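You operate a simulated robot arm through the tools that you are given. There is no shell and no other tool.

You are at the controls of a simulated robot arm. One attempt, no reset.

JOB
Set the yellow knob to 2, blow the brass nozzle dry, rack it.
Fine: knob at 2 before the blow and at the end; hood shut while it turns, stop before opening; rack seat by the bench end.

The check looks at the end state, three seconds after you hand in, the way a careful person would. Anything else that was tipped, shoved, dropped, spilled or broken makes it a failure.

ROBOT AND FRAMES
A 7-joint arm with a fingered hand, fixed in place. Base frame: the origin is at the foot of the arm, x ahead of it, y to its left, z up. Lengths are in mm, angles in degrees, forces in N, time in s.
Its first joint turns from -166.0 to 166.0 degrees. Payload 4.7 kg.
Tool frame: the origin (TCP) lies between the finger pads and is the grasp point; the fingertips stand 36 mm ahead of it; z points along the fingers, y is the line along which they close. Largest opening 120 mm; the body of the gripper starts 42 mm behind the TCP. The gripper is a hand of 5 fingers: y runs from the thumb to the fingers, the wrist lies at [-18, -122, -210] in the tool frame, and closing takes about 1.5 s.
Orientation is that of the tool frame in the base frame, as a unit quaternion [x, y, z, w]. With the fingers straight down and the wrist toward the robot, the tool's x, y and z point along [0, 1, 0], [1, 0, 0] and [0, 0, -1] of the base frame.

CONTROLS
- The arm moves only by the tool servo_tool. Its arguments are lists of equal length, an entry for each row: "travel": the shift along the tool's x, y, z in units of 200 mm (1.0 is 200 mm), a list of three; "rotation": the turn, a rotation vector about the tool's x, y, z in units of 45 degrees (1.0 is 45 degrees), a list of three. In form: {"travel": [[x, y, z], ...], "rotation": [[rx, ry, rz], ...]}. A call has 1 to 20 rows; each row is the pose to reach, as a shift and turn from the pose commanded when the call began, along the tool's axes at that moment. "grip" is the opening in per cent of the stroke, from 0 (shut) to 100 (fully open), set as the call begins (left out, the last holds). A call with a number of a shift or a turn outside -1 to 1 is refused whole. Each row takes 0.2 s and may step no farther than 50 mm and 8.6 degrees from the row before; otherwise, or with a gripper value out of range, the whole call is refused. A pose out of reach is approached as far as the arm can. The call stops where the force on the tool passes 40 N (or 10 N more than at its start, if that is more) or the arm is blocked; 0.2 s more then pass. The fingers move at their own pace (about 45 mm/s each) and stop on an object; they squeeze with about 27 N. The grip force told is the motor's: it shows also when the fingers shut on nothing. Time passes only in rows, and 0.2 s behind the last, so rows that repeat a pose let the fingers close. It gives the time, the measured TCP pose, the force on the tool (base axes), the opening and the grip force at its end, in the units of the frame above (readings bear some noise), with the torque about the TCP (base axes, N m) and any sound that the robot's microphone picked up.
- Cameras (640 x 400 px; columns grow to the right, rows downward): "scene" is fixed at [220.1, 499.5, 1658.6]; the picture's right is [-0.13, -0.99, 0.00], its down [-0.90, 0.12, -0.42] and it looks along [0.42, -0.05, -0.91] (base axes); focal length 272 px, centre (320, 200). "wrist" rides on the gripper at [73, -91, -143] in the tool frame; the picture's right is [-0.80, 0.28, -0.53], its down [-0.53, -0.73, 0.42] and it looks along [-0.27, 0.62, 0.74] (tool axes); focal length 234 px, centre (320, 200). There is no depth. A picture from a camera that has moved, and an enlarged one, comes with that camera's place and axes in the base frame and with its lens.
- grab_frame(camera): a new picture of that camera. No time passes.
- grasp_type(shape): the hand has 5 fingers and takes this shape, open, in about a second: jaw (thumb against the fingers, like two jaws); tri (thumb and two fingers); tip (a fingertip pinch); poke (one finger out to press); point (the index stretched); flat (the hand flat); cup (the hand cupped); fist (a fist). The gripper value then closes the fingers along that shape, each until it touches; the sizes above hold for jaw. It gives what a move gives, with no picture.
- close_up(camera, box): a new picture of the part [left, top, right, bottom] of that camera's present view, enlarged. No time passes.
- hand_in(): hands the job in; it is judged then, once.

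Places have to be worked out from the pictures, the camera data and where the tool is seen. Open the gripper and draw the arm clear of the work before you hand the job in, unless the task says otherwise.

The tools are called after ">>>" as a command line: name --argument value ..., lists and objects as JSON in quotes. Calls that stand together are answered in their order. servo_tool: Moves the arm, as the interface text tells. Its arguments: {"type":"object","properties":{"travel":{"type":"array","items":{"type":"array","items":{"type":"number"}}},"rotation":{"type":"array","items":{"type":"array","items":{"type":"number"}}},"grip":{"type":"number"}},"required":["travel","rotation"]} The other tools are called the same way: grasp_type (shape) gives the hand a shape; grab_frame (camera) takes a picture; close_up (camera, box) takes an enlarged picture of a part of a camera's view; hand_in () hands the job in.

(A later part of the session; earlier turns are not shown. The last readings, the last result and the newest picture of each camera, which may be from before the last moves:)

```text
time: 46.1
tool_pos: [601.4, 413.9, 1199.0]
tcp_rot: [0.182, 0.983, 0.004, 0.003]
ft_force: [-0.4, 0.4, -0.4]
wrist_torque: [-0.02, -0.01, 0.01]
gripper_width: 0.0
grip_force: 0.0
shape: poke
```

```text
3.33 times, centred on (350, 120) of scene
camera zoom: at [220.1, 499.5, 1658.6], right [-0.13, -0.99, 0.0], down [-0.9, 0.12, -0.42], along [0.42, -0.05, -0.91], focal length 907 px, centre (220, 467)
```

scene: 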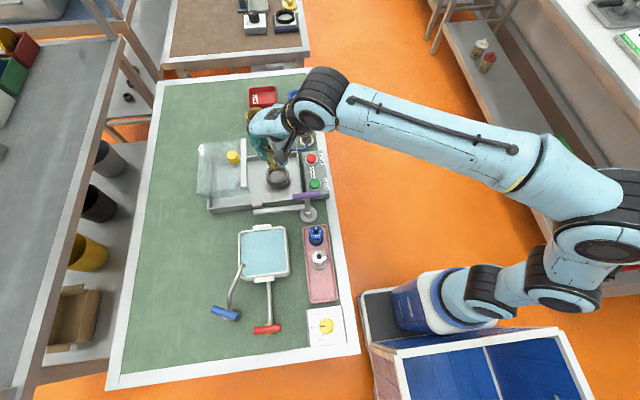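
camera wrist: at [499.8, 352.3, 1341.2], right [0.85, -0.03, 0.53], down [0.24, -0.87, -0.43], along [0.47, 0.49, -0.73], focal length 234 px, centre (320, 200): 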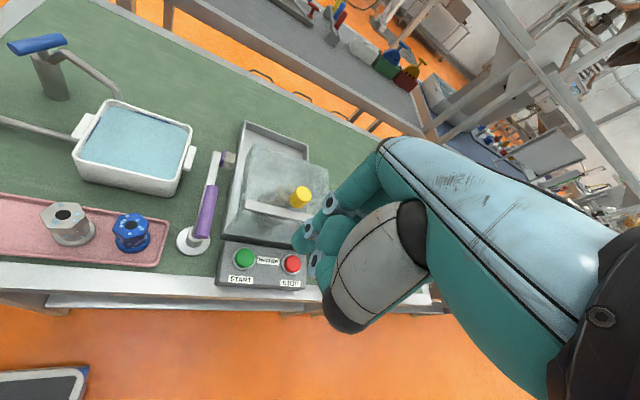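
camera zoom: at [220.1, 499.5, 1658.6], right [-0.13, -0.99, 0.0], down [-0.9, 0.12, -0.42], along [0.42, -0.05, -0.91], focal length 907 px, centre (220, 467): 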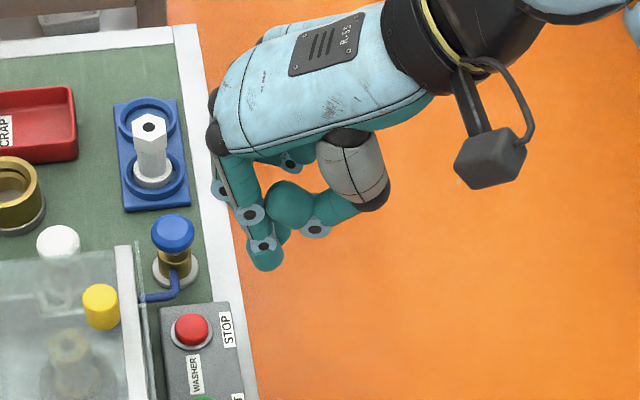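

The index finger stands out while the others curl. I zoom in to locate its tip relative to the TCP.

>>> close_up --camera "wrist" --box '[270, 170, 390, 290]'

>>> close_up --camera "scene" --box '[345, 95, 395, 145]'

```text
3.33 times, centred on (330, 230) of wrist
camera zoom: at [499.8, 352.3, 1341.2], right [0.85, -0.03, 0.53], down [0.24, -0.87, -0.43], along [0.47, 0.49, -0.73], focal length 781 px, centre (287, 100)
```

zoom: 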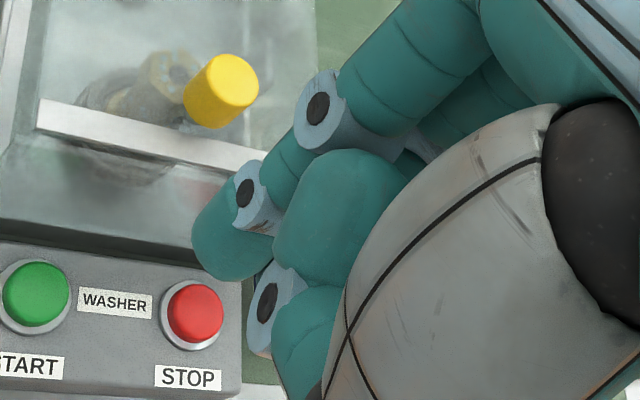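

```text
8.00 times, centred on (370, 120) of scene
camera zoom: at [220.1, 499.5, 1658.6], right [-0.13, -0.99, 0.0], down [-0.9, 0.12, -0.42], along [0.42, -0.05, -0.91], focal length 2176 px, centre (-80, 840)
```

zoom: 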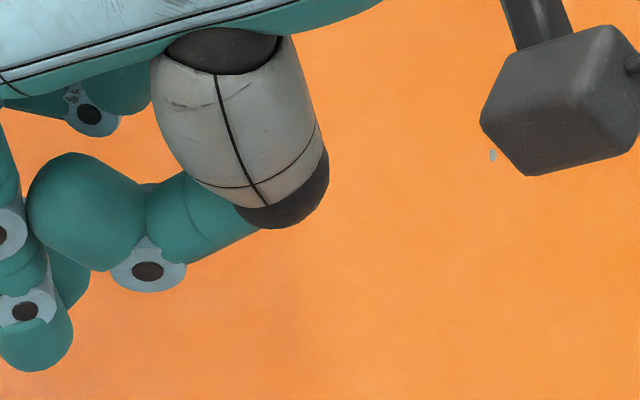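

The poking tip sits about 44 mm ahead of the TCP, offset (5, 4) mm. START is around (602, 462, 942); I turn the hand to 30° azimuth to stay clear of the hood and the purple handle, and approach above START.

>>> servo_tool --travel '[[0.014, 0.037, 0.09], [0.028, 0.075, 0.18], [0.043, 0.112, 0.27], [0.057, 0.15, 0.36], [0.0714, 0.187, 0.45]]' --rotation '[[0, 0, 0.173], [0, 0, 0.347], [0, 0, 0.52], [0, 0, 0.694], [0, 0, 0.867]]'

>>> grab_frame --camera "wrist"

>>> close_up --camera "scene" --box '[270, 120, 370, 220]'

```text
time: 47.3
tool_pos: [602.8, 455.0, 1110.8]
tcp_rot: [0.499, 0.867, 0.006, 0.002]
ft_force: [1.0, 0.2, 0.9]
wrist_torque: [0.02, -0.02, -0.02]
gripper_width: 0.0
grip_force: 0.0
shape: poke
```

```text
taken
camera wrist: at [484.5, 470.7, 1253.5], right [0.64, -0.56, 0.53], down [-0.36, -0.82, -0.43], along [0.68, 0.09, -0.73], focal length 234 px, centre (320, 200)
```

wrist: 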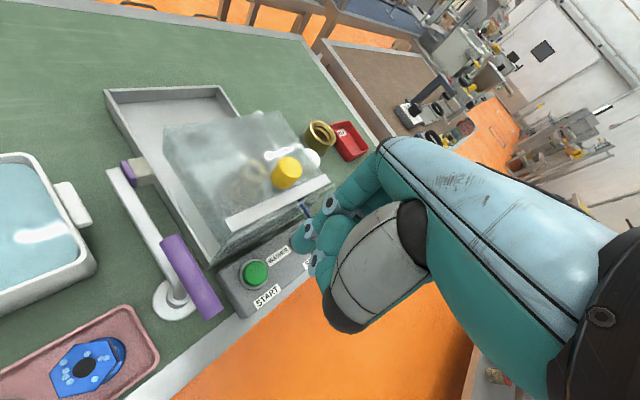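

```text
4.00 times, centred on (320, 170) of scene
camera zoom: at [220.1, 499.5, 1658.6], right [-0.13, -0.99, 0.0], down [-0.9, 0.12, -0.42], along [0.42, -0.05, -0.91], focal length 1088 px, centre (320, 320)
```

zoom: 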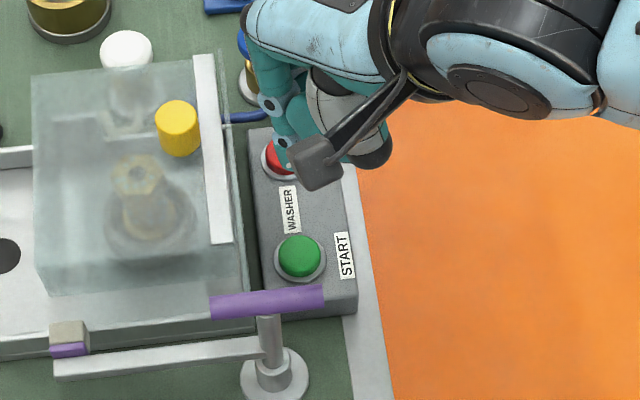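

START refines to (604, 463, 935) and the tip is almost above it. I descend to TCP z≈1000, leaving about 15–20 mm of gap, and look.

>>> servo_tool --travel '[[0.002, 0.007, 0.15], [0.002, 0.007, 0.3], [0.002, 0.007, 0.45], [0.002, 0.007, 0.555]]' --rotation '[[0, 0, 0], [0, 0, 0], [0, 0, 0], [0, 0, 0]]'

>>> close_up --camera "wrist" --box '[230, 170, 390, 300]'

>>> close_up --camera "scene" --box '[280, 135, 350, 205]'

```text
time: 48.3
tool_pos: [603.3, 457.4, 999.8]
tcp_rot: [0.499, 0.866, 0.006, 0.001]
ft_force: [0.1, 0.9, 0.8]
wrist_torque: [0.02, -0.03, 0.02]
gripper_width: 0.0
grip_force: 0.0
shape: poke
```

```text
3.08 times, centred on (310, 235) of wrist
camera zoom: at [485.5, 472.8, 1142.6], right [0.64, -0.56, 0.52], down [-0.36, -0.82, -0.44], along [0.68, 0.09, -0.73], focal length 720 px, centre (351, 92)
```

zoom: 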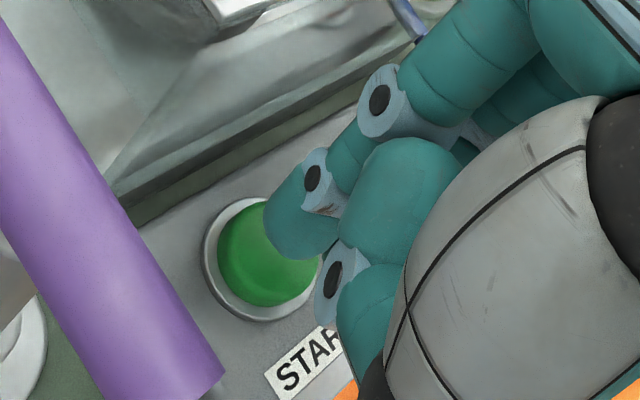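

```text
5.71 times, centred on (315, 170) of scene
camera zoom: at [220.1, 499.5, 1658.6], right [-0.13, -0.99, 0.0], down [-0.9, 0.12, -0.42], along [0.42, -0.05, -0.91], focal length 1554 px, centre (349, 371)
```

zoom: 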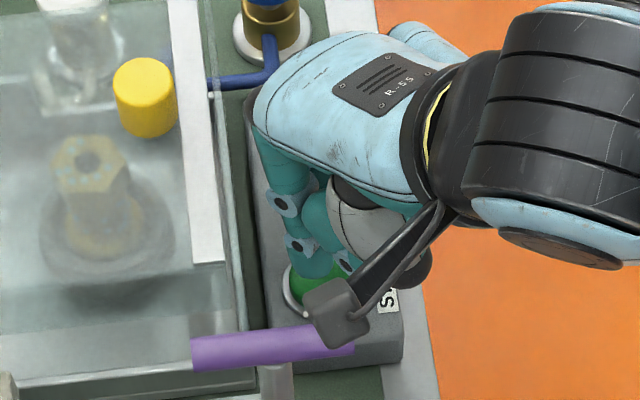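

The tip is lined up to land on the button centre. I press down in small steps.

>>> servo_tool --travel '[[0, 0, 0.03], [0, 0, 0.06], [0, 0, 0.08], [0, 0, 0.095]]' --rotation '[[0, 0, 0], [0, 0, 0], [0, 0, 0], [0, 0, 0]]'

>>> close_up --camera "wrist" --box '[230, 170, 390, 300]'

```text
time: 49.3
tool_pos: [605.2, 456.9, 981.3]
tcp_rot: [0.5, 0.866, 0.005, 0.0]
ft_force: [-0.3, 0.3, 2.6]
wrist_torque: [0.0, 0.05, -0.03]
gripper_width: 0.1
grip_force: 0.0
shape: poke
heard: click
```

```text
3.08 times, centred on (310, 235) of wrist
camera zoom: at [486.6, 472.6, 1123.9], right [0.64, -0.56, 0.52], down [-0.36, -0.82, -0.44], along [0.68, 0.09, -0.73], focal length 720 px, centre (351, 92)
```

zoom: 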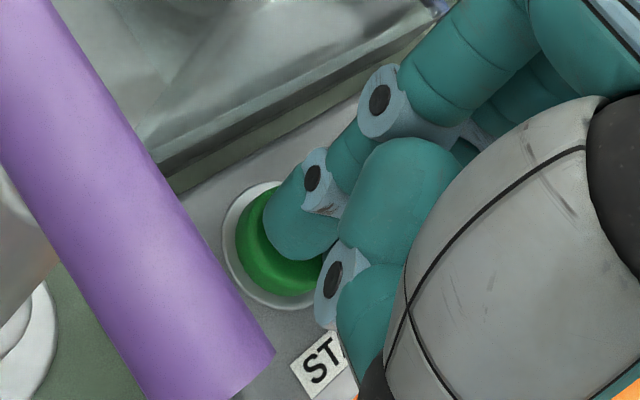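

A click was heard with light force, so START registered. I rise and check whether the cup turns.

>>> servo_tool --travel '[[0, 0, -0.1], [0, 0, -0.3], [0, 0, -0.5], [0, 0, -0.6]]' --rotation '[[0, 0, 0], [0, 0, 0], [0, 0, 0], [0, 0, 0]]'

>>> close_up --camera "scene" --box '[220, 100, 340, 220]'

>>> close_up --camera "scene" --box '[255, 140, 305, 190]'

```text
time: 50.3
tool_pos: [605.1, 456.1, 1101.2]
tcp_rot: [0.499, 0.866, 0.005, 0.001]
ft_force: [0.3, 0.2, 0.3]
wrist_torque: [-0.01, -0.01, -0.03]
gripper_width: 0.0
grip_force: 0.1
shape: poke
```

```text
3.33 times, centred on (280, 160) of scene
camera zoom: at [220.1, 499.5, 1658.6], right [-0.13, -0.99, 0.0], down [-0.9, 0.12, -0.42], along [0.42, -0.05, -0.91], focal length 907 px, centre (453, 333)
```

zoom: 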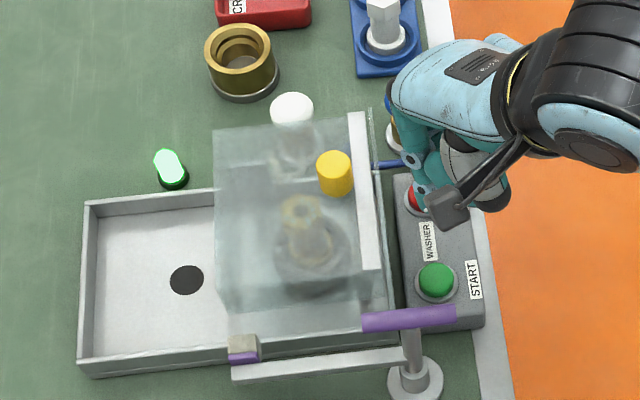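

```text
8.00 times, centred on (280, 165) of scene
camera zoom: at [220.1, 499.5, 1658.6], right [-0.13, -0.99, 0.0], down [-0.9, 0.12, -0.42], along [0.42, -0.05, -0.91], focal length 2176 px, centre (640, 480)
```

zoom: 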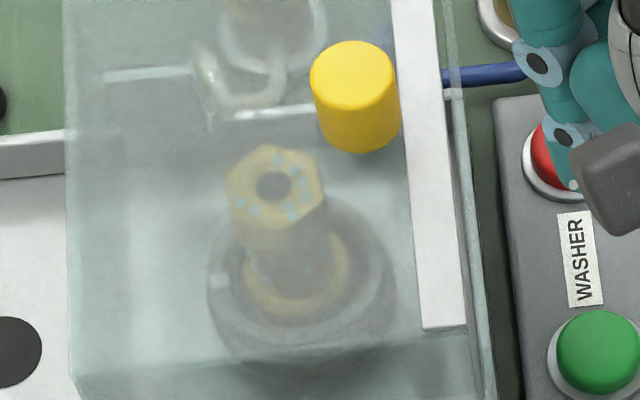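

The dome is an indicator lamp, now green, and the rim mark has moved, so the cup is turning with the hood shut. I wait a couple of seconds to see whether the droplets go by spinning alone.

>>> servo_tool --travel '[[0, 0, 0], [0, 0, 0], [0, 0, 0], [0, 0, 0], [0, 0, 0], [0, 0, 0], [0, 0, 0], [0, 0, 0], [0, 0, 0], [0, 0, 0]]' --rotation '[[0, 0, 0], [0, 0, 0], [0, 0, 0], [0, 0, 0], [0, 0, 0], [0, 0, 0], [0, 0, 0], [0, 0, 0], [0, 0, 0], [0, 0, 0]]'

>>> close_up --camera "scene" --box '[255, 140, 305, 190]'

>>> grab_frame --camera "wrist"

```text
time: 52.5
tool_pos: [604.4, 456.2, 1100.1]
tcp_rot: [0.499, 0.867, 0.006, 0.0]
ft_force: [0.0, -0.3, 0.3]
wrist_torque: [0.0, 0.0, 0.03]
gripper_width: 0.0
grip_force: 0.1
shape: poke
```

```text
8.00 times, centred on (280, 165) of scene
camera zoom: at [220.1, 499.5, 1658.6], right [-0.13, -0.99, 0.0], down [-0.9, 0.12, -0.42], along [0.42, -0.05, -0.91], focal length 2176 px, centre (640, 480)
```

zoom: 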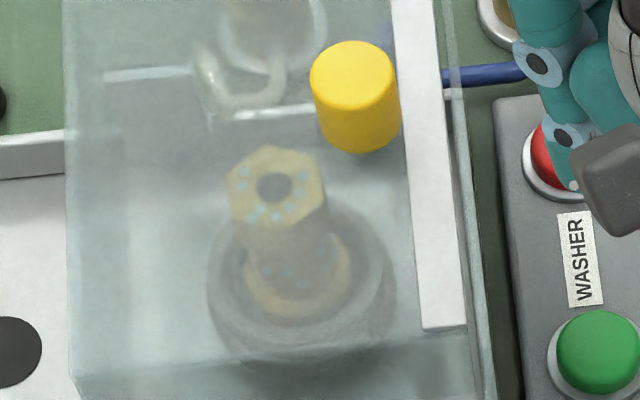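

```text
taken
camera wrist: at [487.4, 471.4, 1243.4], right [0.64, -0.56, 0.52], down [-0.36, -0.82, -0.43], along [0.68, 0.09, -0.73], focal length 234 px, centre (320, 200)
```

wrist: 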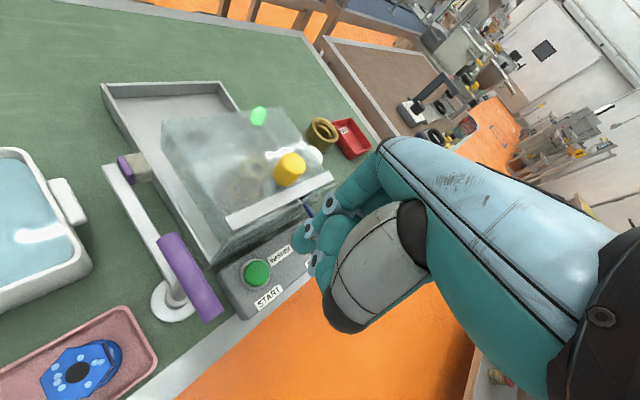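

After two seconds of spinning the droplets are unchanged, so the air must be released separately, most likely with the white valve whose spout aims at the cup. It sits behind the hood near (797, 580, 947), so I try the "point" shape for a longer finger.

>>> grasp_type --shape "point"

>>> grab_frame --camera "wrist"

>>> grab_frame --camera "scene"

```text
time: 53.4
tool_pos: [605.3, 456.5, 1100.4]
tcp_rot: [0.5, 0.866, 0.005, 0.0]
ft_force: [0.7, 0.5, -0.1]
wrist_torque: [0.01, 0.01, -0.04]
gripper_width: 0.0
grip_force: 0.0
shape: point
```

```text
taken
camera wrist: at [487.4, 471.4, 1243.4], right [0.64, -0.56, 0.52], down [-0.36, -0.82, -0.43], along [0.68, 0.09, -0.73], focal length 234 px, centre (320, 200)
```

wrist: 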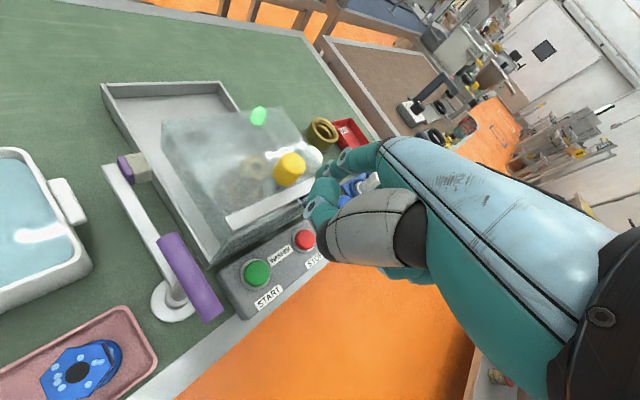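

```text
taken
```

scene: 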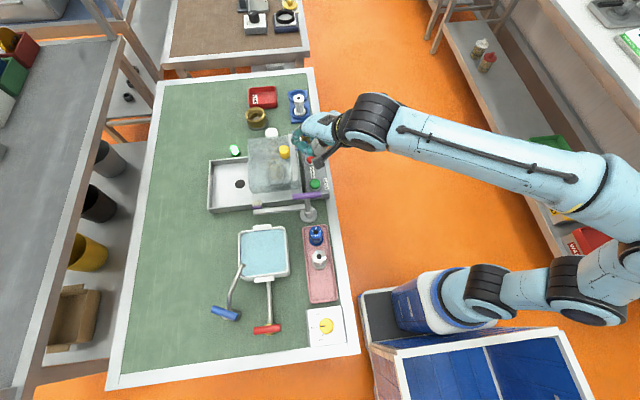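

>>> close_up --camera "wrist" --box '[290, 120, 450, 290]'

>>> close_up --camera "scene" --box '[270, 90, 370, 190]'

```text
2.35 times, centred on (370, 205) of wrist
camera zoom: at [487.4, 471.4, 1243.4], right [0.64, -0.56, 0.52], down [-0.36, -0.82, -0.43], along [0.68, 0.09, -0.73], focal length 551 px, centre (202, 188)
```

zoom: 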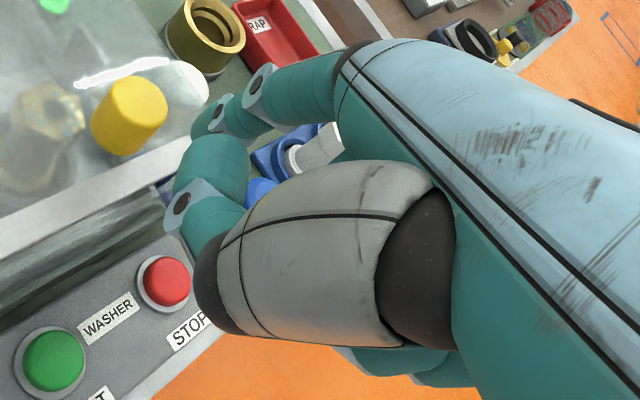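

```text
4.00 times, centred on (320, 140) of scene
camera zoom: at [220.1, 499.5, 1658.6], right [-0.13, -0.99, 0.0], down [-0.9, 0.12, -0.42], along [0.42, -0.05, -0.91], focal length 1088 px, centre (320, 440)
```

zoom: 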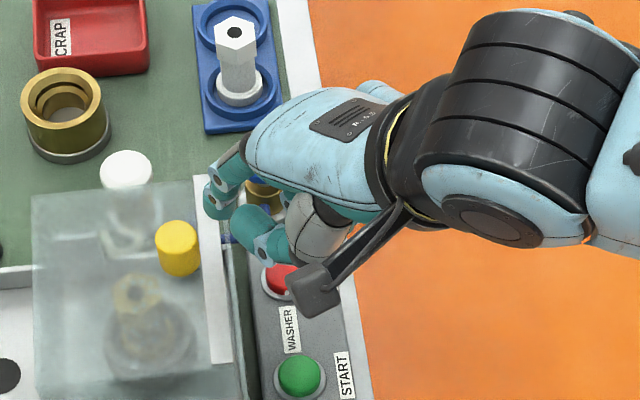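

The pointed index reaches far forward but its geometry is awkward here, so I return to "poke". I'll test free-space reach high up beside the hood with the hand turned to come from the −y side.

>>> grasp_type --shape "poke"

>>> servo_tool --travel '[[-0.04, 0.065, -0.1], [-0.075, 0.13, -0.2], [-0.11, 0.195, -0.3], [-0.15, 0.26, -0.4]]' --rotation '[[0, 0, -0.15], [0, 0, -0.3], [0, 0, -0.45], [0, 0, -0.6]]'

>>> servo_tool --travel '[[-0.133, 0.116, 0], [-0.267, 0.232, 0], [-0.4, 0.349, 0], [-0.533, 0.465, 0], [-0.533, 0.465, 0]]' --rotation '[[0, 0, -0.156], [0, 0, -0.311], [0, 0, -0.467], [0, 0, -0.622], [0, 0, -0.622]]'

>>> grab_frame --camera "scene"

>>> grab_frame --camera "wrist"

```text
time: 54.3
tool_pos: [604.8, 455.8, 1101.2]
tcp_rot: [0.5, 0.866, 0.006, 0.001]
ft_force: [0.6, 0.0, 0.8]
wrist_torque: [-0.02, -0.01, 0.01]
gripper_width: 0.0
grip_force: 0.1
shape: poke
```

```text
time: 55.3
tool_pos: [664.2, 457.8, 1180.0]
tcp_rot: [0.283, 0.959, 0.005, 0.002]
ft_force: [-1.0, -0.6, -0.5]
wrist_torque: [0.02, -0.01, 0.03]
gripper_width: 0.0
grip_force: 0.1
shape: poke
```

```text
time: 56.5
tool_pos: [804.7, 478.3, 1183.0]
tcp_rot: [0.042, 0.999, 0.004, 0.003]
ft_force: [-0.9, 0.5, 0.1]
wrist_torque: [0.0, 0.05, 0.01]
gripper_width: 0.0
grip_force: 0.0
shape: poke
```

```text
taken
```

scene: 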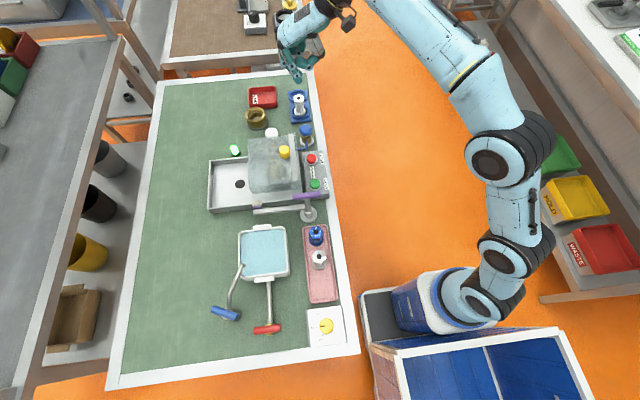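

```text
taken
camera wrist: at [722.7, 391.6, 1325.8], right [0.82, 0.21, 0.53], down [0.47, -0.77, -0.43], along [0.32, 0.6, -0.73], focal length 234 px, centre (320, 200)
```

wrist: 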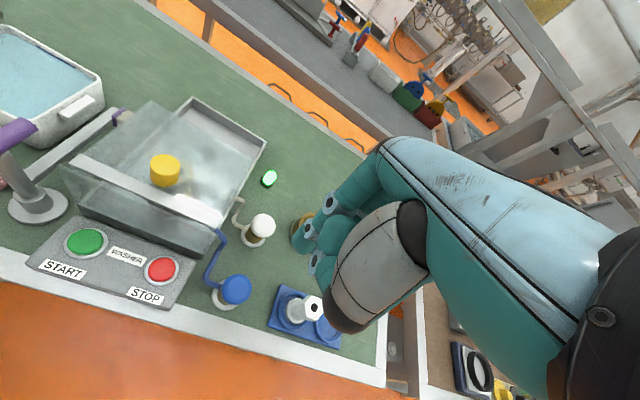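

The arm reaches here comfortably. From this angle I see both valves well; I zoom in on them to understand how they operate.

>>> close_up --camera "wrist" --box '[195, 180, 345, 350]'

>>> close_up --camera "scene" --box '[240, 110, 320, 190]'

```text
2.35 times, centred on (270, 265) of wrist
camera zoom: at [722.7, 391.6, 1325.8], right [0.82, 0.21, 0.53], down [0.47, -0.77, -0.43], along [0.32, 0.6, -0.73], focal length 551 px, centre (438, 47)
```

zoom: 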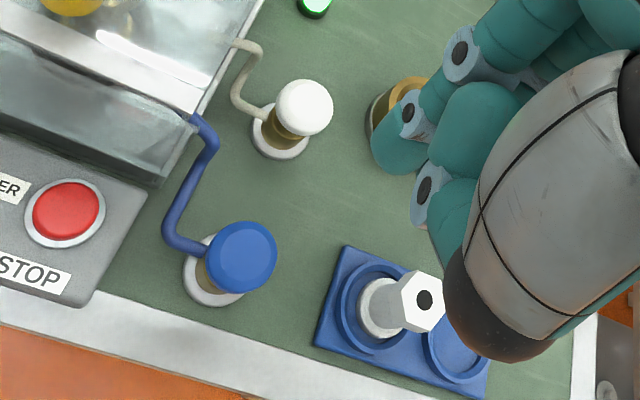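

```text
5.00 times, centred on (280, 150) of scene
camera zoom: at [220.1, 499.5, 1658.6], right [-0.13, -0.99, 0.0], down [-0.9, 0.12, -0.42], along [0.42, -0.05, -0.91], focal length 1360 px, centre (520, 450)
```

zoom: 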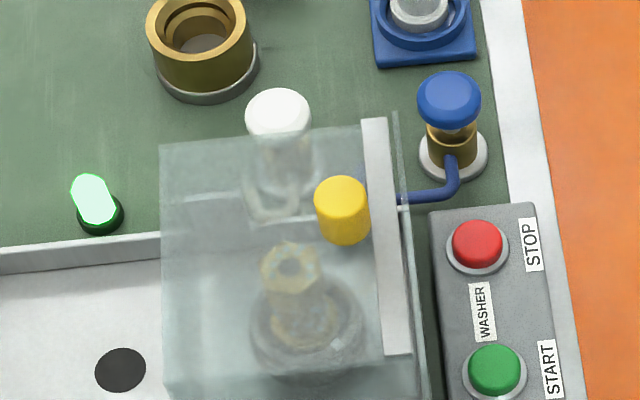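

The white and blue valves are mushroom push-valves with spouts under the hood; blue matches the water colour, so white should be air. I move the poking finger over the white cap at about (792.5, 580, 955) and lower part-way.

>>> servo_tool --travel '[[0.025, 0.162, 0], [0.05, 0.323, 0], [0.076, 0.485, 0], [0.076, 0.485, 0.2], [0.076, 0.485, 0.4], [0.076, 0.485, 0.6], [0.076, 0.485, 0.65]]' --rotation '[[0, 0, 0], [0, 0, 0], [0, 0, 0], [0, 0, 0], [0, 0, 0], [0, 0, 0], [0, 0, 0]]'

>>> close_up --camera "wrist" --box '[190, 150, 390, 320]'

>>> close_up --camera "scene" --box '[240, 80, 340, 180]'

```text
time: 58.1
tool_pos: [798.3, 574.7, 1054.0]
tcp_rot: [0.043, 0.999, 0.004, 0.002]
ft_force: [0.0, -0.7, -0.3]
wrist_torque: [-0.02, 0.0, -0.04]
gripper_width: 0.0
grip_force: 0.0
shape: poke
```

```text
2.35 times, centred on (290, 235) of wrist
camera zoom: at [715.9, 488.4, 1196.2], right [0.82, 0.21, 0.53], down [0.47, -0.77, -0.43], along [0.32, 0.6, -0.73], focal length 551 px, centre (391, 118)
```

zoom: 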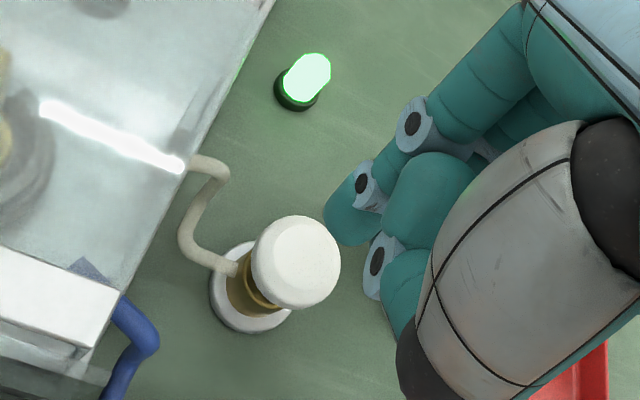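

```text
4.00 times, centred on (290, 130) of scene
camera zoom: at [220.1, 499.5, 1658.6], right [-0.13, -0.99, 0.0], down [-0.9, 0.12, -0.42], along [0.42, -0.05, -0.91], focal length 1088 px, centre (440, 480)
```

zoom: 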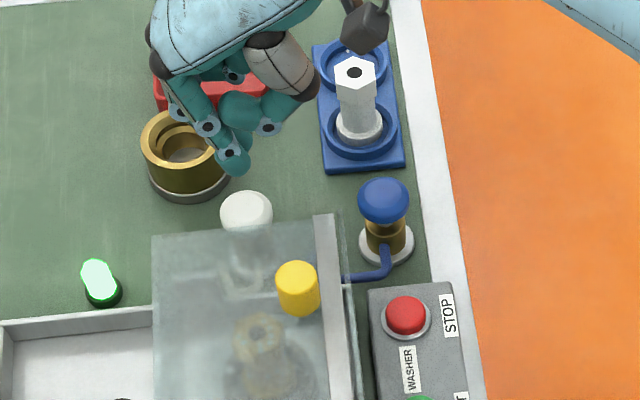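

The fingertip will land about 5 mm off the cap centre; I correct by (4, 4.5) mm and descend to just above the cap.

>>> servo_tool --travel '[[-0.018, 0.024, 0.08], [-0.018, 0.024, 0.16], [-0.018, 0.024, 0.24]]' --rotation '[[0, 0, 0], [0, 0, 0], [0, 0, 0]]'

>>> close_up --camera "wrist" --box '[210, 150, 390, 300]'

>>> close_up --camera "scene" --box '[240, 100, 320, 180]'

```text
time: 58.9
tool_pos: [802.4, 578.9, 1005.9]
tcp_rot: [0.043, 0.999, 0.004, 0.003]
ft_force: [0.4, 0.0, 0.3]
wrist_torque: [-0.03, -0.02, 0.0]
gripper_width: 0.1
grip_force: 0.1
shape: poke
```

```text
2.67 times, centred on (300, 225) of wrist
camera zoom: at [719.8, 492.8, 1147.5], right [0.82, 0.21, 0.53], down [0.47, -0.77, -0.43], along [0.32, 0.6, -0.73], focal length 624 px, centre (373, 133)
```

zoom: 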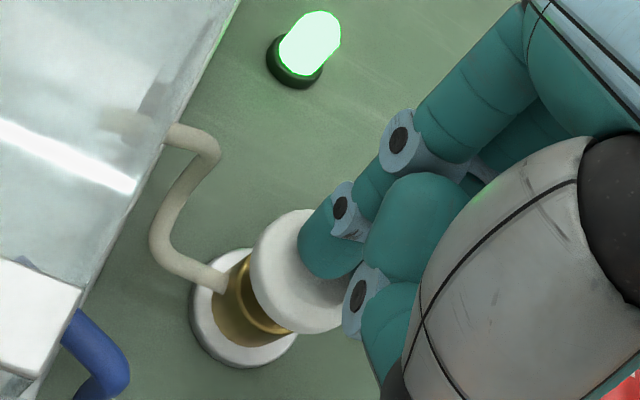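

```text
5.00 times, centred on (280, 140) of scene
camera zoom: at [220.1, 499.5, 1658.6], right [-0.13, -0.99, 0.0], down [-0.9, 0.12, -0.42], along [0.42, -0.05, -0.91], focal length 1360 px, centre (520, 500)
```

zoom: 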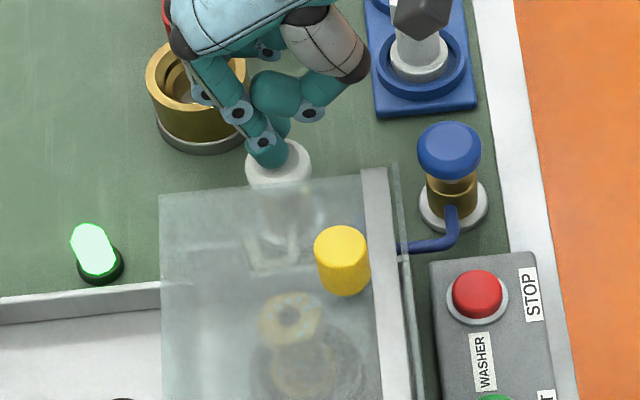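

The fingertip is over the cap, slightly to +y. I nudge −y 4 mm and press down gradually.

>>> servo_tool --travel '[[-0.002, -0.02, 0.0], [-0.002, -0.02, 0.02], [-0.002, -0.02, 0.04], [-0.002, -0.02, 0.055]]' --rotation '[[0, 0, 0], [0, 0, 0], [0, 0, 0], [0, 0, 0]]'

>>> close_up --camera "wrist" --box '[210, 150, 390, 300]'

>>> close_up --camera "scene" --box '[255, 140, 305, 190]'

```text
time: 59.9
tool_pos: [801.2, 574.6, 995.2]
tcp_rot: [0.043, 0.999, 0.005, 0.004]
ft_force: [-0.1, 0.9, 2.4]
wrist_torque: [0.0, 0.0, 0.01]
gripper_width: 0.2
grip_force: 0.0
shape: poke
```

```text
2.67 times, centred on (300, 225) of wrist
camera zoom: at [719.4, 488.9, 1137.3], right [0.82, 0.2, 0.53], down [0.47, -0.77, -0.43], along [0.32, 0.6, -0.73], focal length 624 px, centre (373, 133)
```

zoom: 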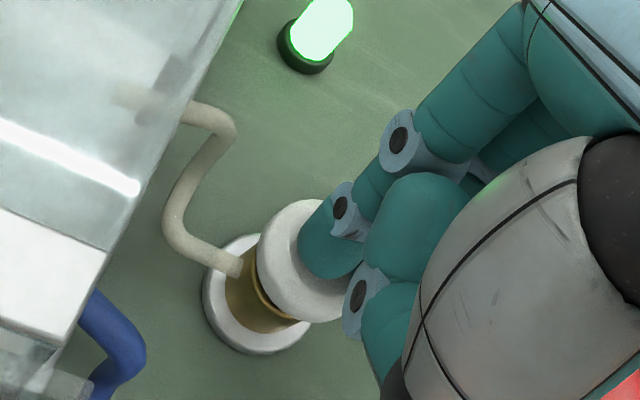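

```text
8.00 times, centred on (280, 165) of scene
camera zoom: at [220.1, 499.5, 1658.6], right [-0.13, -0.99, 0.0], down [-0.9, 0.12, -0.42], along [0.42, -0.05, -0.91], focal length 2176 px, centre (640, 480)
```

zoom: 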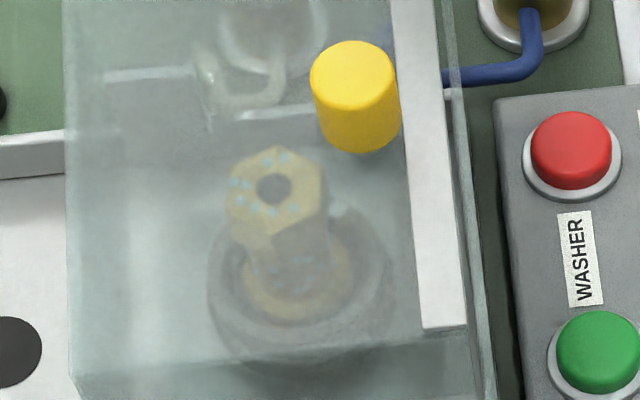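

Contact has started (2.4 N). I press further in 2 mm steps, listening for sound.

>>> servo_tool --travel '[[0, 0, 0.012], [0, 0, 0.024], [0, 0, 0.036]]' --rotation '[[0, 0, 0], [0, 0, 0], [0, 0, 0]]'

>>> close_up --camera "scene" --box '[255, 140, 305, 190]'

```text
time: 60.7
tool_pos: [802.2, 575.0, 988.8]
tcp_rot: [0.043, 0.999, 0.007, 0.004]
ft_force: [1.2, 2.3, 8.8]
wrist_torque: [0.02, -0.16, 0.04]
gripper_width: 0.3
grip_force: 0.1
shape: poke
heard: click
```

```text
8.00 times, centred on (280, 165) of scene
camera zoom: at [220.1, 499.5, 1658.6], right [-0.13, -0.99, 0.0], down [-0.9, 0.12, -0.42], along [0.42, -0.05, -0.91], focal length 2176 px, centre (640, 480)
```

zoom: 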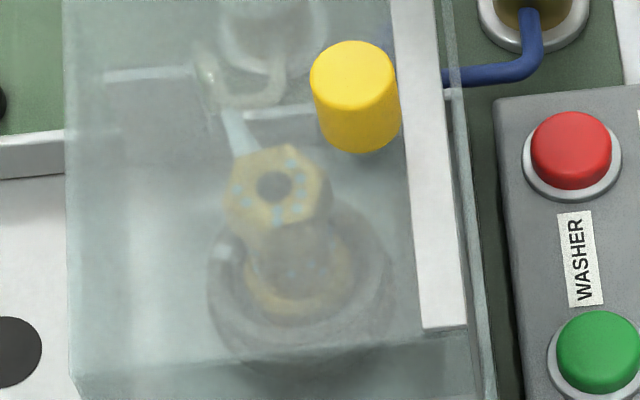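

A click, and a pale jet now comes from the white valve's spout onto the nozzle. I hold it for two seconds and check whether the droplets shrink.

>>> servo_tool --travel '[[0, 0, 0], [0, 0, 0], [0, 0, 0], [0, 0, 0], [0, 0, 0], [0, 0, 0], [0, 0, 0], [0, 0, 0], [0, 0, 0], [0, 0, 0]]' --rotation '[[0, 0, 0], [0, 0, 0], [0, 0, 0], [0, 0, 0], [0, 0, 0], [0, 0, 0], [0, 0, 0], [0, 0, 0], [0, 0, 0], [0, 0, 0]]'

>>> close_up --camera "scene" --box '[255, 140, 305, 190]'

>>> close_up --camera "wrist" --box '[210, 130, 390, 300]'

```text
time: 62.9
tool_pos: [802.1, 575.9, 988.1]
tcp_rot: [0.043, 0.999, 0.005, 0.003]
ft_force: [4.0, 2.6, 17.5]
wrist_torque: [0.08, -0.37, 0.09]
gripper_width: 0.0
grip_force: 0.1
shape: poke
```

```text
8.00 times, centred on (280, 165) of scene
camera zoom: at [220.1, 499.5, 1658.6], right [-0.13, -0.99, 0.0], down [-0.9, 0.12, -0.42], along [0.42, -0.05, -0.91], focal length 2176 px, centre (640, 480)
```

zoom: 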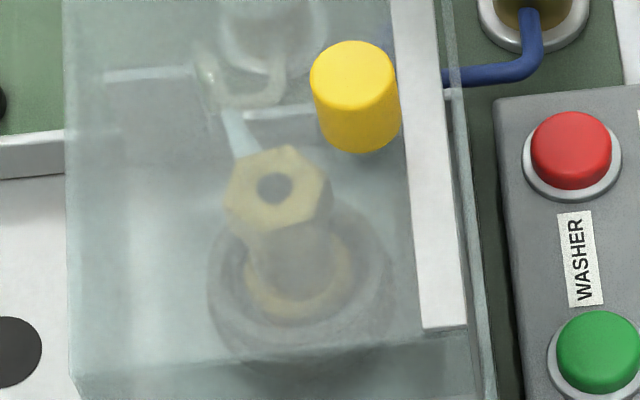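

```text
2.35 times, centred on (300, 215) of wrist
camera zoom: at [719.0, 488.8, 1130.6], right [0.82, 0.2, 0.53], down [0.47, -0.77, -0.43], along [0.32, 0.6, -0.73], focal length 551 px, centre (367, 165)
```

zoom: 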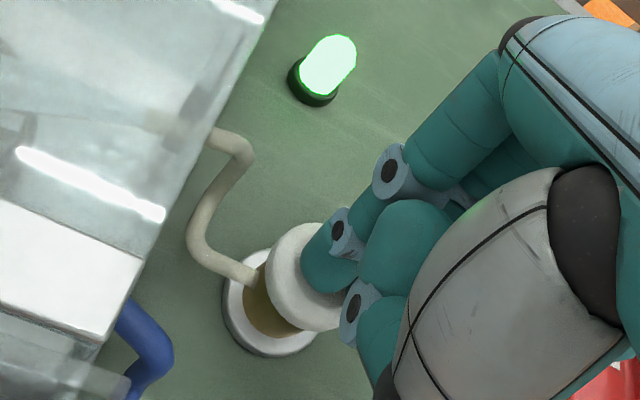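

The droplets are gone, so white is air and the nozzle is dry. I lift off the valve and check whether the jet stops.

>>> servo_tool --travel '[[0, 0, -0.05], [0, 0, -0.15], [0, 0, -0.35], [0, 0, -0.55]]' --rotation '[[0, 0, 0], [0, 0, 0], [0, 0, 0], [0, 0, 0]]'

>>> close_up --camera "scene" --box '[255, 140, 305, 190]'

>>> close_up --camera "wrist" --box '[130, 130, 390, 320]'

```text
time: 63.9
tool_pos: [800.7, 575.4, 1098.0]
tcp_rot: [0.042, 0.999, 0.004, 0.002]
ft_force: [0.7, -0.2, -0.7]
wrist_torque: [-0.04, 0.02, 0.02]
gripper_width: 0.0
grip_force: 0.0
shape: poke
```

```text
8.00 times, centred on (280, 165) of scene
camera zoom: at [220.1, 499.5, 1658.6], right [-0.13, -0.99, 0.0], down [-0.9, 0.12, -0.42], along [0.42, -0.05, -0.91], focal length 2176 px, centre (640, 480)
```

zoom: 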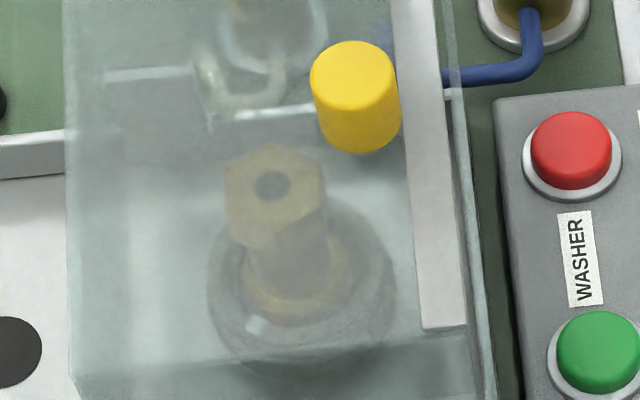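

```text
2.11 times, centred on (260, 225) of wrist
camera zoom: at [717.8, 489.0, 1240.3], right [0.82, 0.21, 0.53], down [0.47, -0.77, -0.43], along [0.32, 0.6, -0.73], focal length 493 px, centre (446, 147)
```

zoom: 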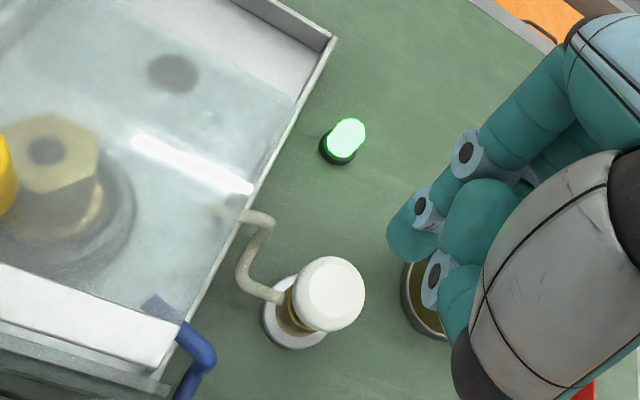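

The jet stopped on release, and the nozzle looks dry. Next I go to STOP (about (694, 462)), raising first to clear the hood and turning back to the 30° azimuth.

>>> servo_tool --travel '[[0, 0, -0.2], [0, 0, -0.25], [0, -0.15, -0.25], [0, -0.3, -0.25], [0, -0.45, -0.25], [0, -0.597, -0.25]]' --rotation '[[0, 0, 0], [0, 0, 0], [0, 0, 0.15], [0, 0, 0.3], [0, 0, 0.45], [0, 0, 0.6]]'

>>> servo_tool --travel '[[0.103, -0.064, 0], [0.205, -0.127, 0], [0.308, -0.19, 0], [0.41, -0.254, 0], [0.41, -0.254, 0.2], [0.41, -0.254, 0.4]]' --rotation '[[0, 0, 0.156], [0, 0, 0.311], [0, 0, 0.467], [0, 0, 0.622], [0, 0, 0.622], [0, 0, 0.622]]'

>>> close_up --camera "wrist" --box '[200, 150, 390, 320]'

>>> close_up --camera "scene" --box '[270, 100, 370, 200]'

```text
time: 65.3
tool_pos: [790.8, 454.5, 1144.7]
tcp_rot: [0.276, 0.961, 0.005, 0.002]
ft_force: [0.4, 0.8, -0.6]
wrist_torque: [-0.01, 0.03, 0.01]
gripper_width: 0.0
grip_force: 0.1
shape: poke
```

```text
time: 66.7
tool_pos: [693.8, 458.8, 1065.5]
tcp_rot: [0.499, 0.866, 0.007, 0.002]
ft_force: [0.2, -1.2, 0.7]
wrist_torque: [0.01, -0.03, -0.03]
gripper_width: 0.0
grip_force: 0.1
shape: poke
```

```text
2.35 times, centred on (295, 235) of wrist
camera zoom: at [576.2, 473.6, 1208.3], right [0.64, -0.56, 0.52], down [-0.36, -0.82, -0.44], along [0.68, 0.09, -0.73], focal length 551 px, centre (379, 118)
```

zoom: 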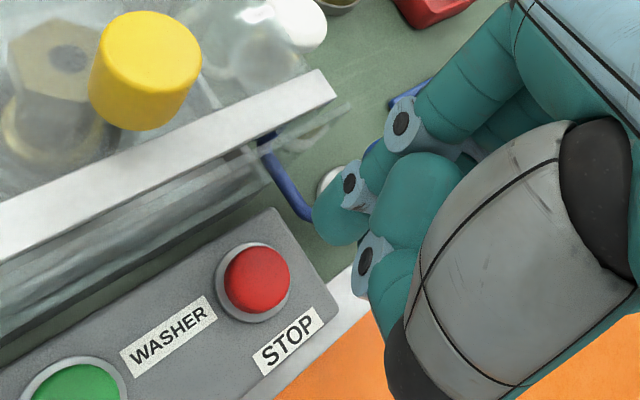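

```text
4.00 times, centred on (320, 150) of scene
camera zoom: at [220.1, 499.5, 1658.6], right [-0.13, -0.99, 0.0], down [-0.9, 0.12, -0.42], along [0.42, -0.05, -0.91], focal length 1088 px, centre (320, 400)
```

zoom: 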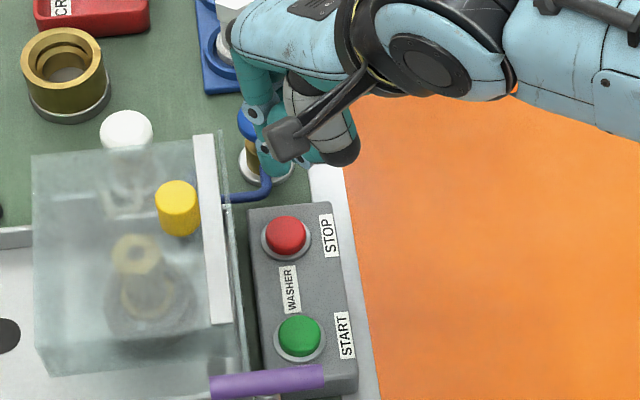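

STOP is at about (695.5, 463.4, 935), just under the fingertip. I descend and press; START clicked at TCP z≈981, so I stop near 979.

>>> servo_tool --travel '[[-0.011, 0, 0.15], [-0.011, 0, 0.3], [-0.011, 0, 0.37], [-0.011, 0, 0.4], [-0.011, 0, 0.42], [-0.011, 0, 0.435]]' --rotation '[[0, 0, 0], [0, 0, 0], [0, 0, 0], [0, 0, 0], [0, 0, 0], [0, 0, 0]]'

>>> close_up --camera "scene" --box '[220, 110, 320, 210]'

>>> close_up --camera "wrist" --box '[200, 150, 390, 320]'

```text
time: 68.1
tool_pos: [697.1, 456.0, 977.8]
tcp_rot: [0.5, 0.866, 0.006, 0.001]
ft_force: [-1.1, -0.3, 3.8]
wrist_torque: [-0.02, 0.02, 0.02]
gripper_width: 0.0
grip_force: 0.1
shape: poke
heard: click
```

```text
4.00 times, centred on (270, 160) of scene
camera zoom: at [220.1, 499.5, 1658.6], right [-0.13, -0.99, 0.0], down [-0.9, 0.12, -0.42], along [0.42, -0.05, -0.91], focal length 1088 px, centre (520, 360)
```

zoom: 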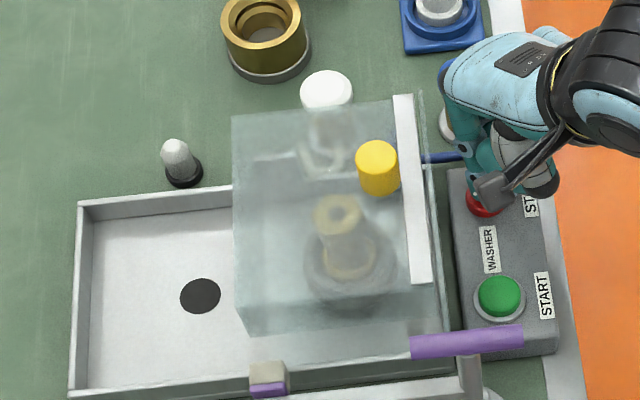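

```text
2.35 times, centred on (295, 235) of wrist
camera zoom: at [579.0, 471.1, 1121.9], right [0.64, -0.56, 0.52], down [-0.36, -0.82, -0.44], along [0.68, 0.09, -0.73], focal length 551 px, centre (379, 118)
```

zoom: 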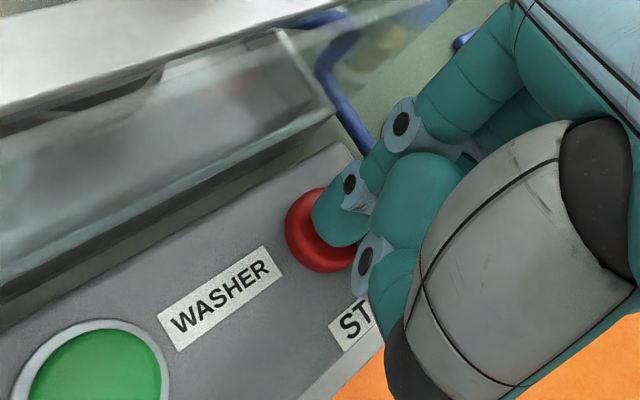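

The lamp went off after the click. I rise, switch to the jaw shape, and compare frames to be sure the cup has stopped before opening.

>>> servo_tool --travel '[[0, 0, -0.1], [0, 0, -0.3], [0, 0, -0.5], [0, 0, -0.7], [0, 0, -0.85]]' --rotation '[[0, 0, 0], [0, 0, 0], [0, 0, 0], [0, 0, 0], [0, 0, 0]]'

>>> close_up --camera "scene" --box '[255, 140, 305, 190]'

>>> grasp_type --shape "jaw"

>>> close_up --camera "scene" --box '[255, 140, 305, 190]'

```text
time: 69.3
tool_pos: [694.7, 453.7, 1149.0]
tcp_rot: [0.5, 0.866, 0.004, 0.001]
ft_force: [0.1, 0.0, -1.4]
wrist_torque: [0.01, 0.02, 0.01]
gripper_width: 0.1
grip_force: 0.1
shape: poke
```

```text
8.00 times, centred on (280, 165) of scene
camera zoom: at [220.1, 499.5, 1658.6], right [-0.13, -0.99, 0.0], down [-0.9, 0.12, -0.42], along [0.42, -0.05, -0.91], focal length 2176 px, centre (640, 480)
```

zoom: 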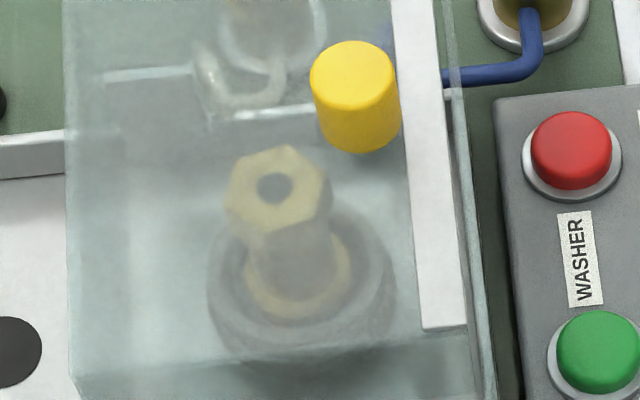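

```text
time: 70.2
tool_pos: [695.3, 453.9, 1148.5]
tcp_rot: [0.498, 0.867, 0.006, 0.001]
ft_force: [0.1, -0.1, 0.7]
wrist_torque: [0.03, 0.0, 0.02]
gripper_width: 119.7
grip_force: 0.1
shape: jaw
```

```text
8.00 times, centred on (280, 165) of scene
camera zoom: at [220.1, 499.5, 1658.6], right [-0.13, -0.99, 0.0], down [-0.9, 0.12, -0.42], along [0.42, -0.05, -0.91], focal length 2176 px, centre (640, 480)
```

zoom: 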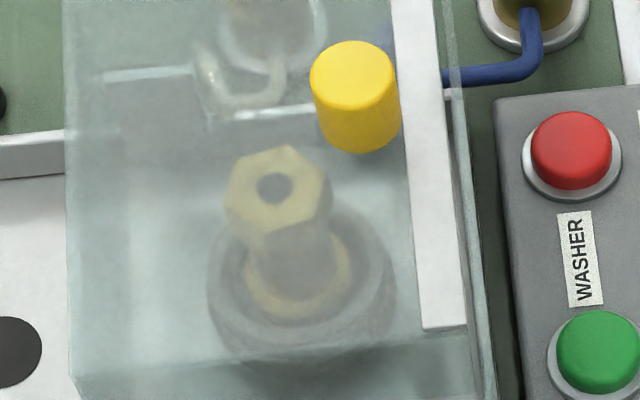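

The nozzle orientation is nearly unchanged between frames, so it is at rest or coasting out. I move above the hood handle, now around (648, 537), and will verify again before opening.

>>> servo_tool --travel '[[0.095, 0.001, 0], [0.19, 0.002, 0], [0.286, 0.003, 0], [0.381, 0.004, 0], [0.477, 0.004, 0], [0.477, 0.004, 0]]' --rotation '[[0, 0, -0.173], [0, 0, -0.347], [0, 0, -0.52], [0, 0, -0.694], [0, 0, -0.867], [0, 0, -0.867]]' --grip 60

>>> close_up --camera "scene" --box '[255, 140, 305, 190]'

>>> close_up --camera "wrist" --box '[200, 150, 390, 320]'

```text
time: 71.6
tool_pos: [647.6, 536.1, 1149.8]
tcp_rot: [0.18, 0.984, 0.004, 0.002]
ft_force: [-0.2, -0.1, -0.3]
wrist_torque: [0.0, 0.0, -0.04]
gripper_width: 72.5
grip_force: 0.0
shape: jaw
```

```text
8.00 times, centred on (280, 165) of scene
camera zoom: at [220.1, 499.5, 1658.6], right [-0.13, -0.99, 0.0], down [-0.9, 0.12, -0.42], along [0.42, -0.05, -0.91], focal length 2176 px, centre (640, 480)
```

zoom: 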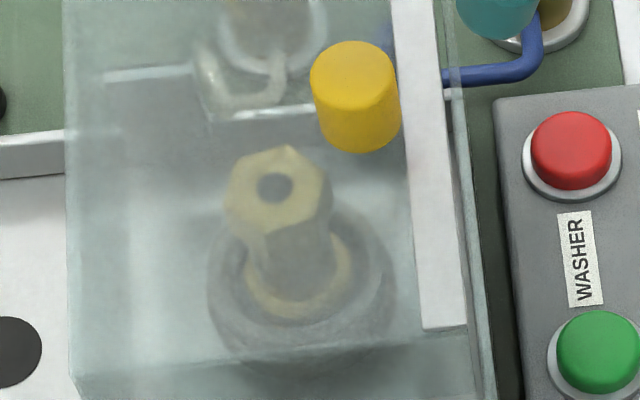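

```text
2.35 times, centred on (295, 235) of wrist
camera zoom: at [545.2, 475.3, 1292.0], right [0.85, -0.03, 0.53], down [0.24, -0.87, -0.43], along [0.47, 0.49, -0.73], focal length 551 px, centre (379, 118)
```

zoom: 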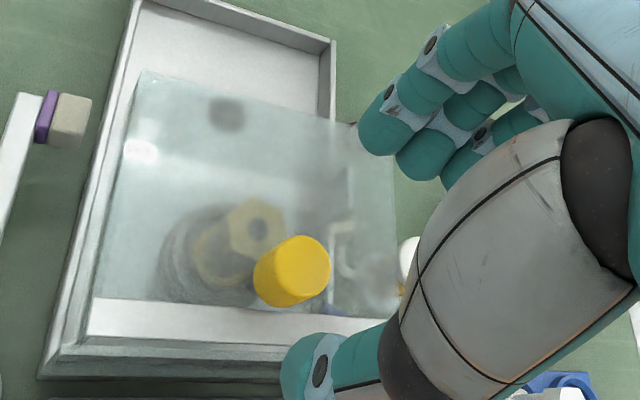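

The cup is still: identical frames 1.4 s apart. The handle is at (648, 538), so I descend around it and grip as before.

>>> servo_tool --travel '[[0.003, 0.01, 0.12], [0.003, 0.01, 0.24], [0.003, 0.01, 0.33]]' --rotation '[[0, 0, 0], [0, 0, 0], [0, 0, 0]]'

>>> servo_tool --travel '[[0, 0, 0], [0, 0, 0], [0, 0, 0], [0, 0, 0], [0, 0, 0], [0, 0, 0], [0, 0, 0]]' --rotation '[[0, 0, 0], [0, 0, 0], [0, 0, 0], [0, 0, 0], [0, 0, 0], [0, 0, 0], [0, 0, 0]]' --grip 5

>>> close_up --camera "wrist" --box '[220, 170, 380, 290]'

```text
time: 72.4
tool_pos: [649.6, 538.5, 1083.2]
tcp_rot: [0.182, 0.983, 0.006, 0.002]
ft_force: [0.0, -0.4, 0.7]
wrist_torque: [-0.02, -0.04, 0.0]
gripper_width: 72.5
grip_force: 0.0
shape: jaw
```

```text
time: 74.0
tool_pos: [649.3, 538.9, 1083.9]
tcp_rot: [0.18, 0.984, 0.006, 0.001]
ft_force: [-2.5, -1.8, -2.3]
wrist_torque: [-0.04, 0.04, -0.01]
gripper_width: 19.3
grip_force: 26.6
shape: jaw
```

```text
3.33 times, centred on (300, 230) of wrist
camera zoom: at [546.8, 477.2, 1225.6], right [0.85, -0.03, 0.53], down [0.24, -0.87, -0.43], along [0.47, 0.49, -0.73], focal length 781 px, centre (387, 100)
```

zoom: 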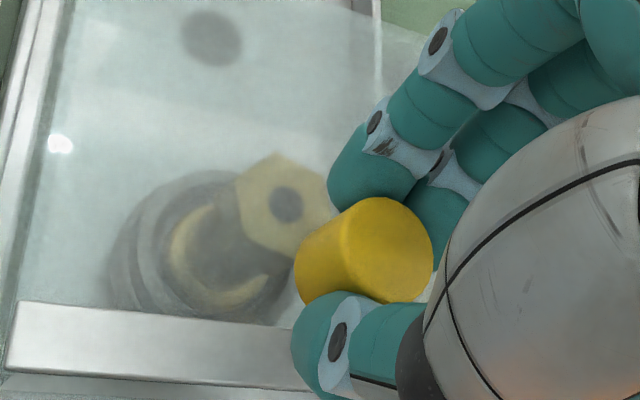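

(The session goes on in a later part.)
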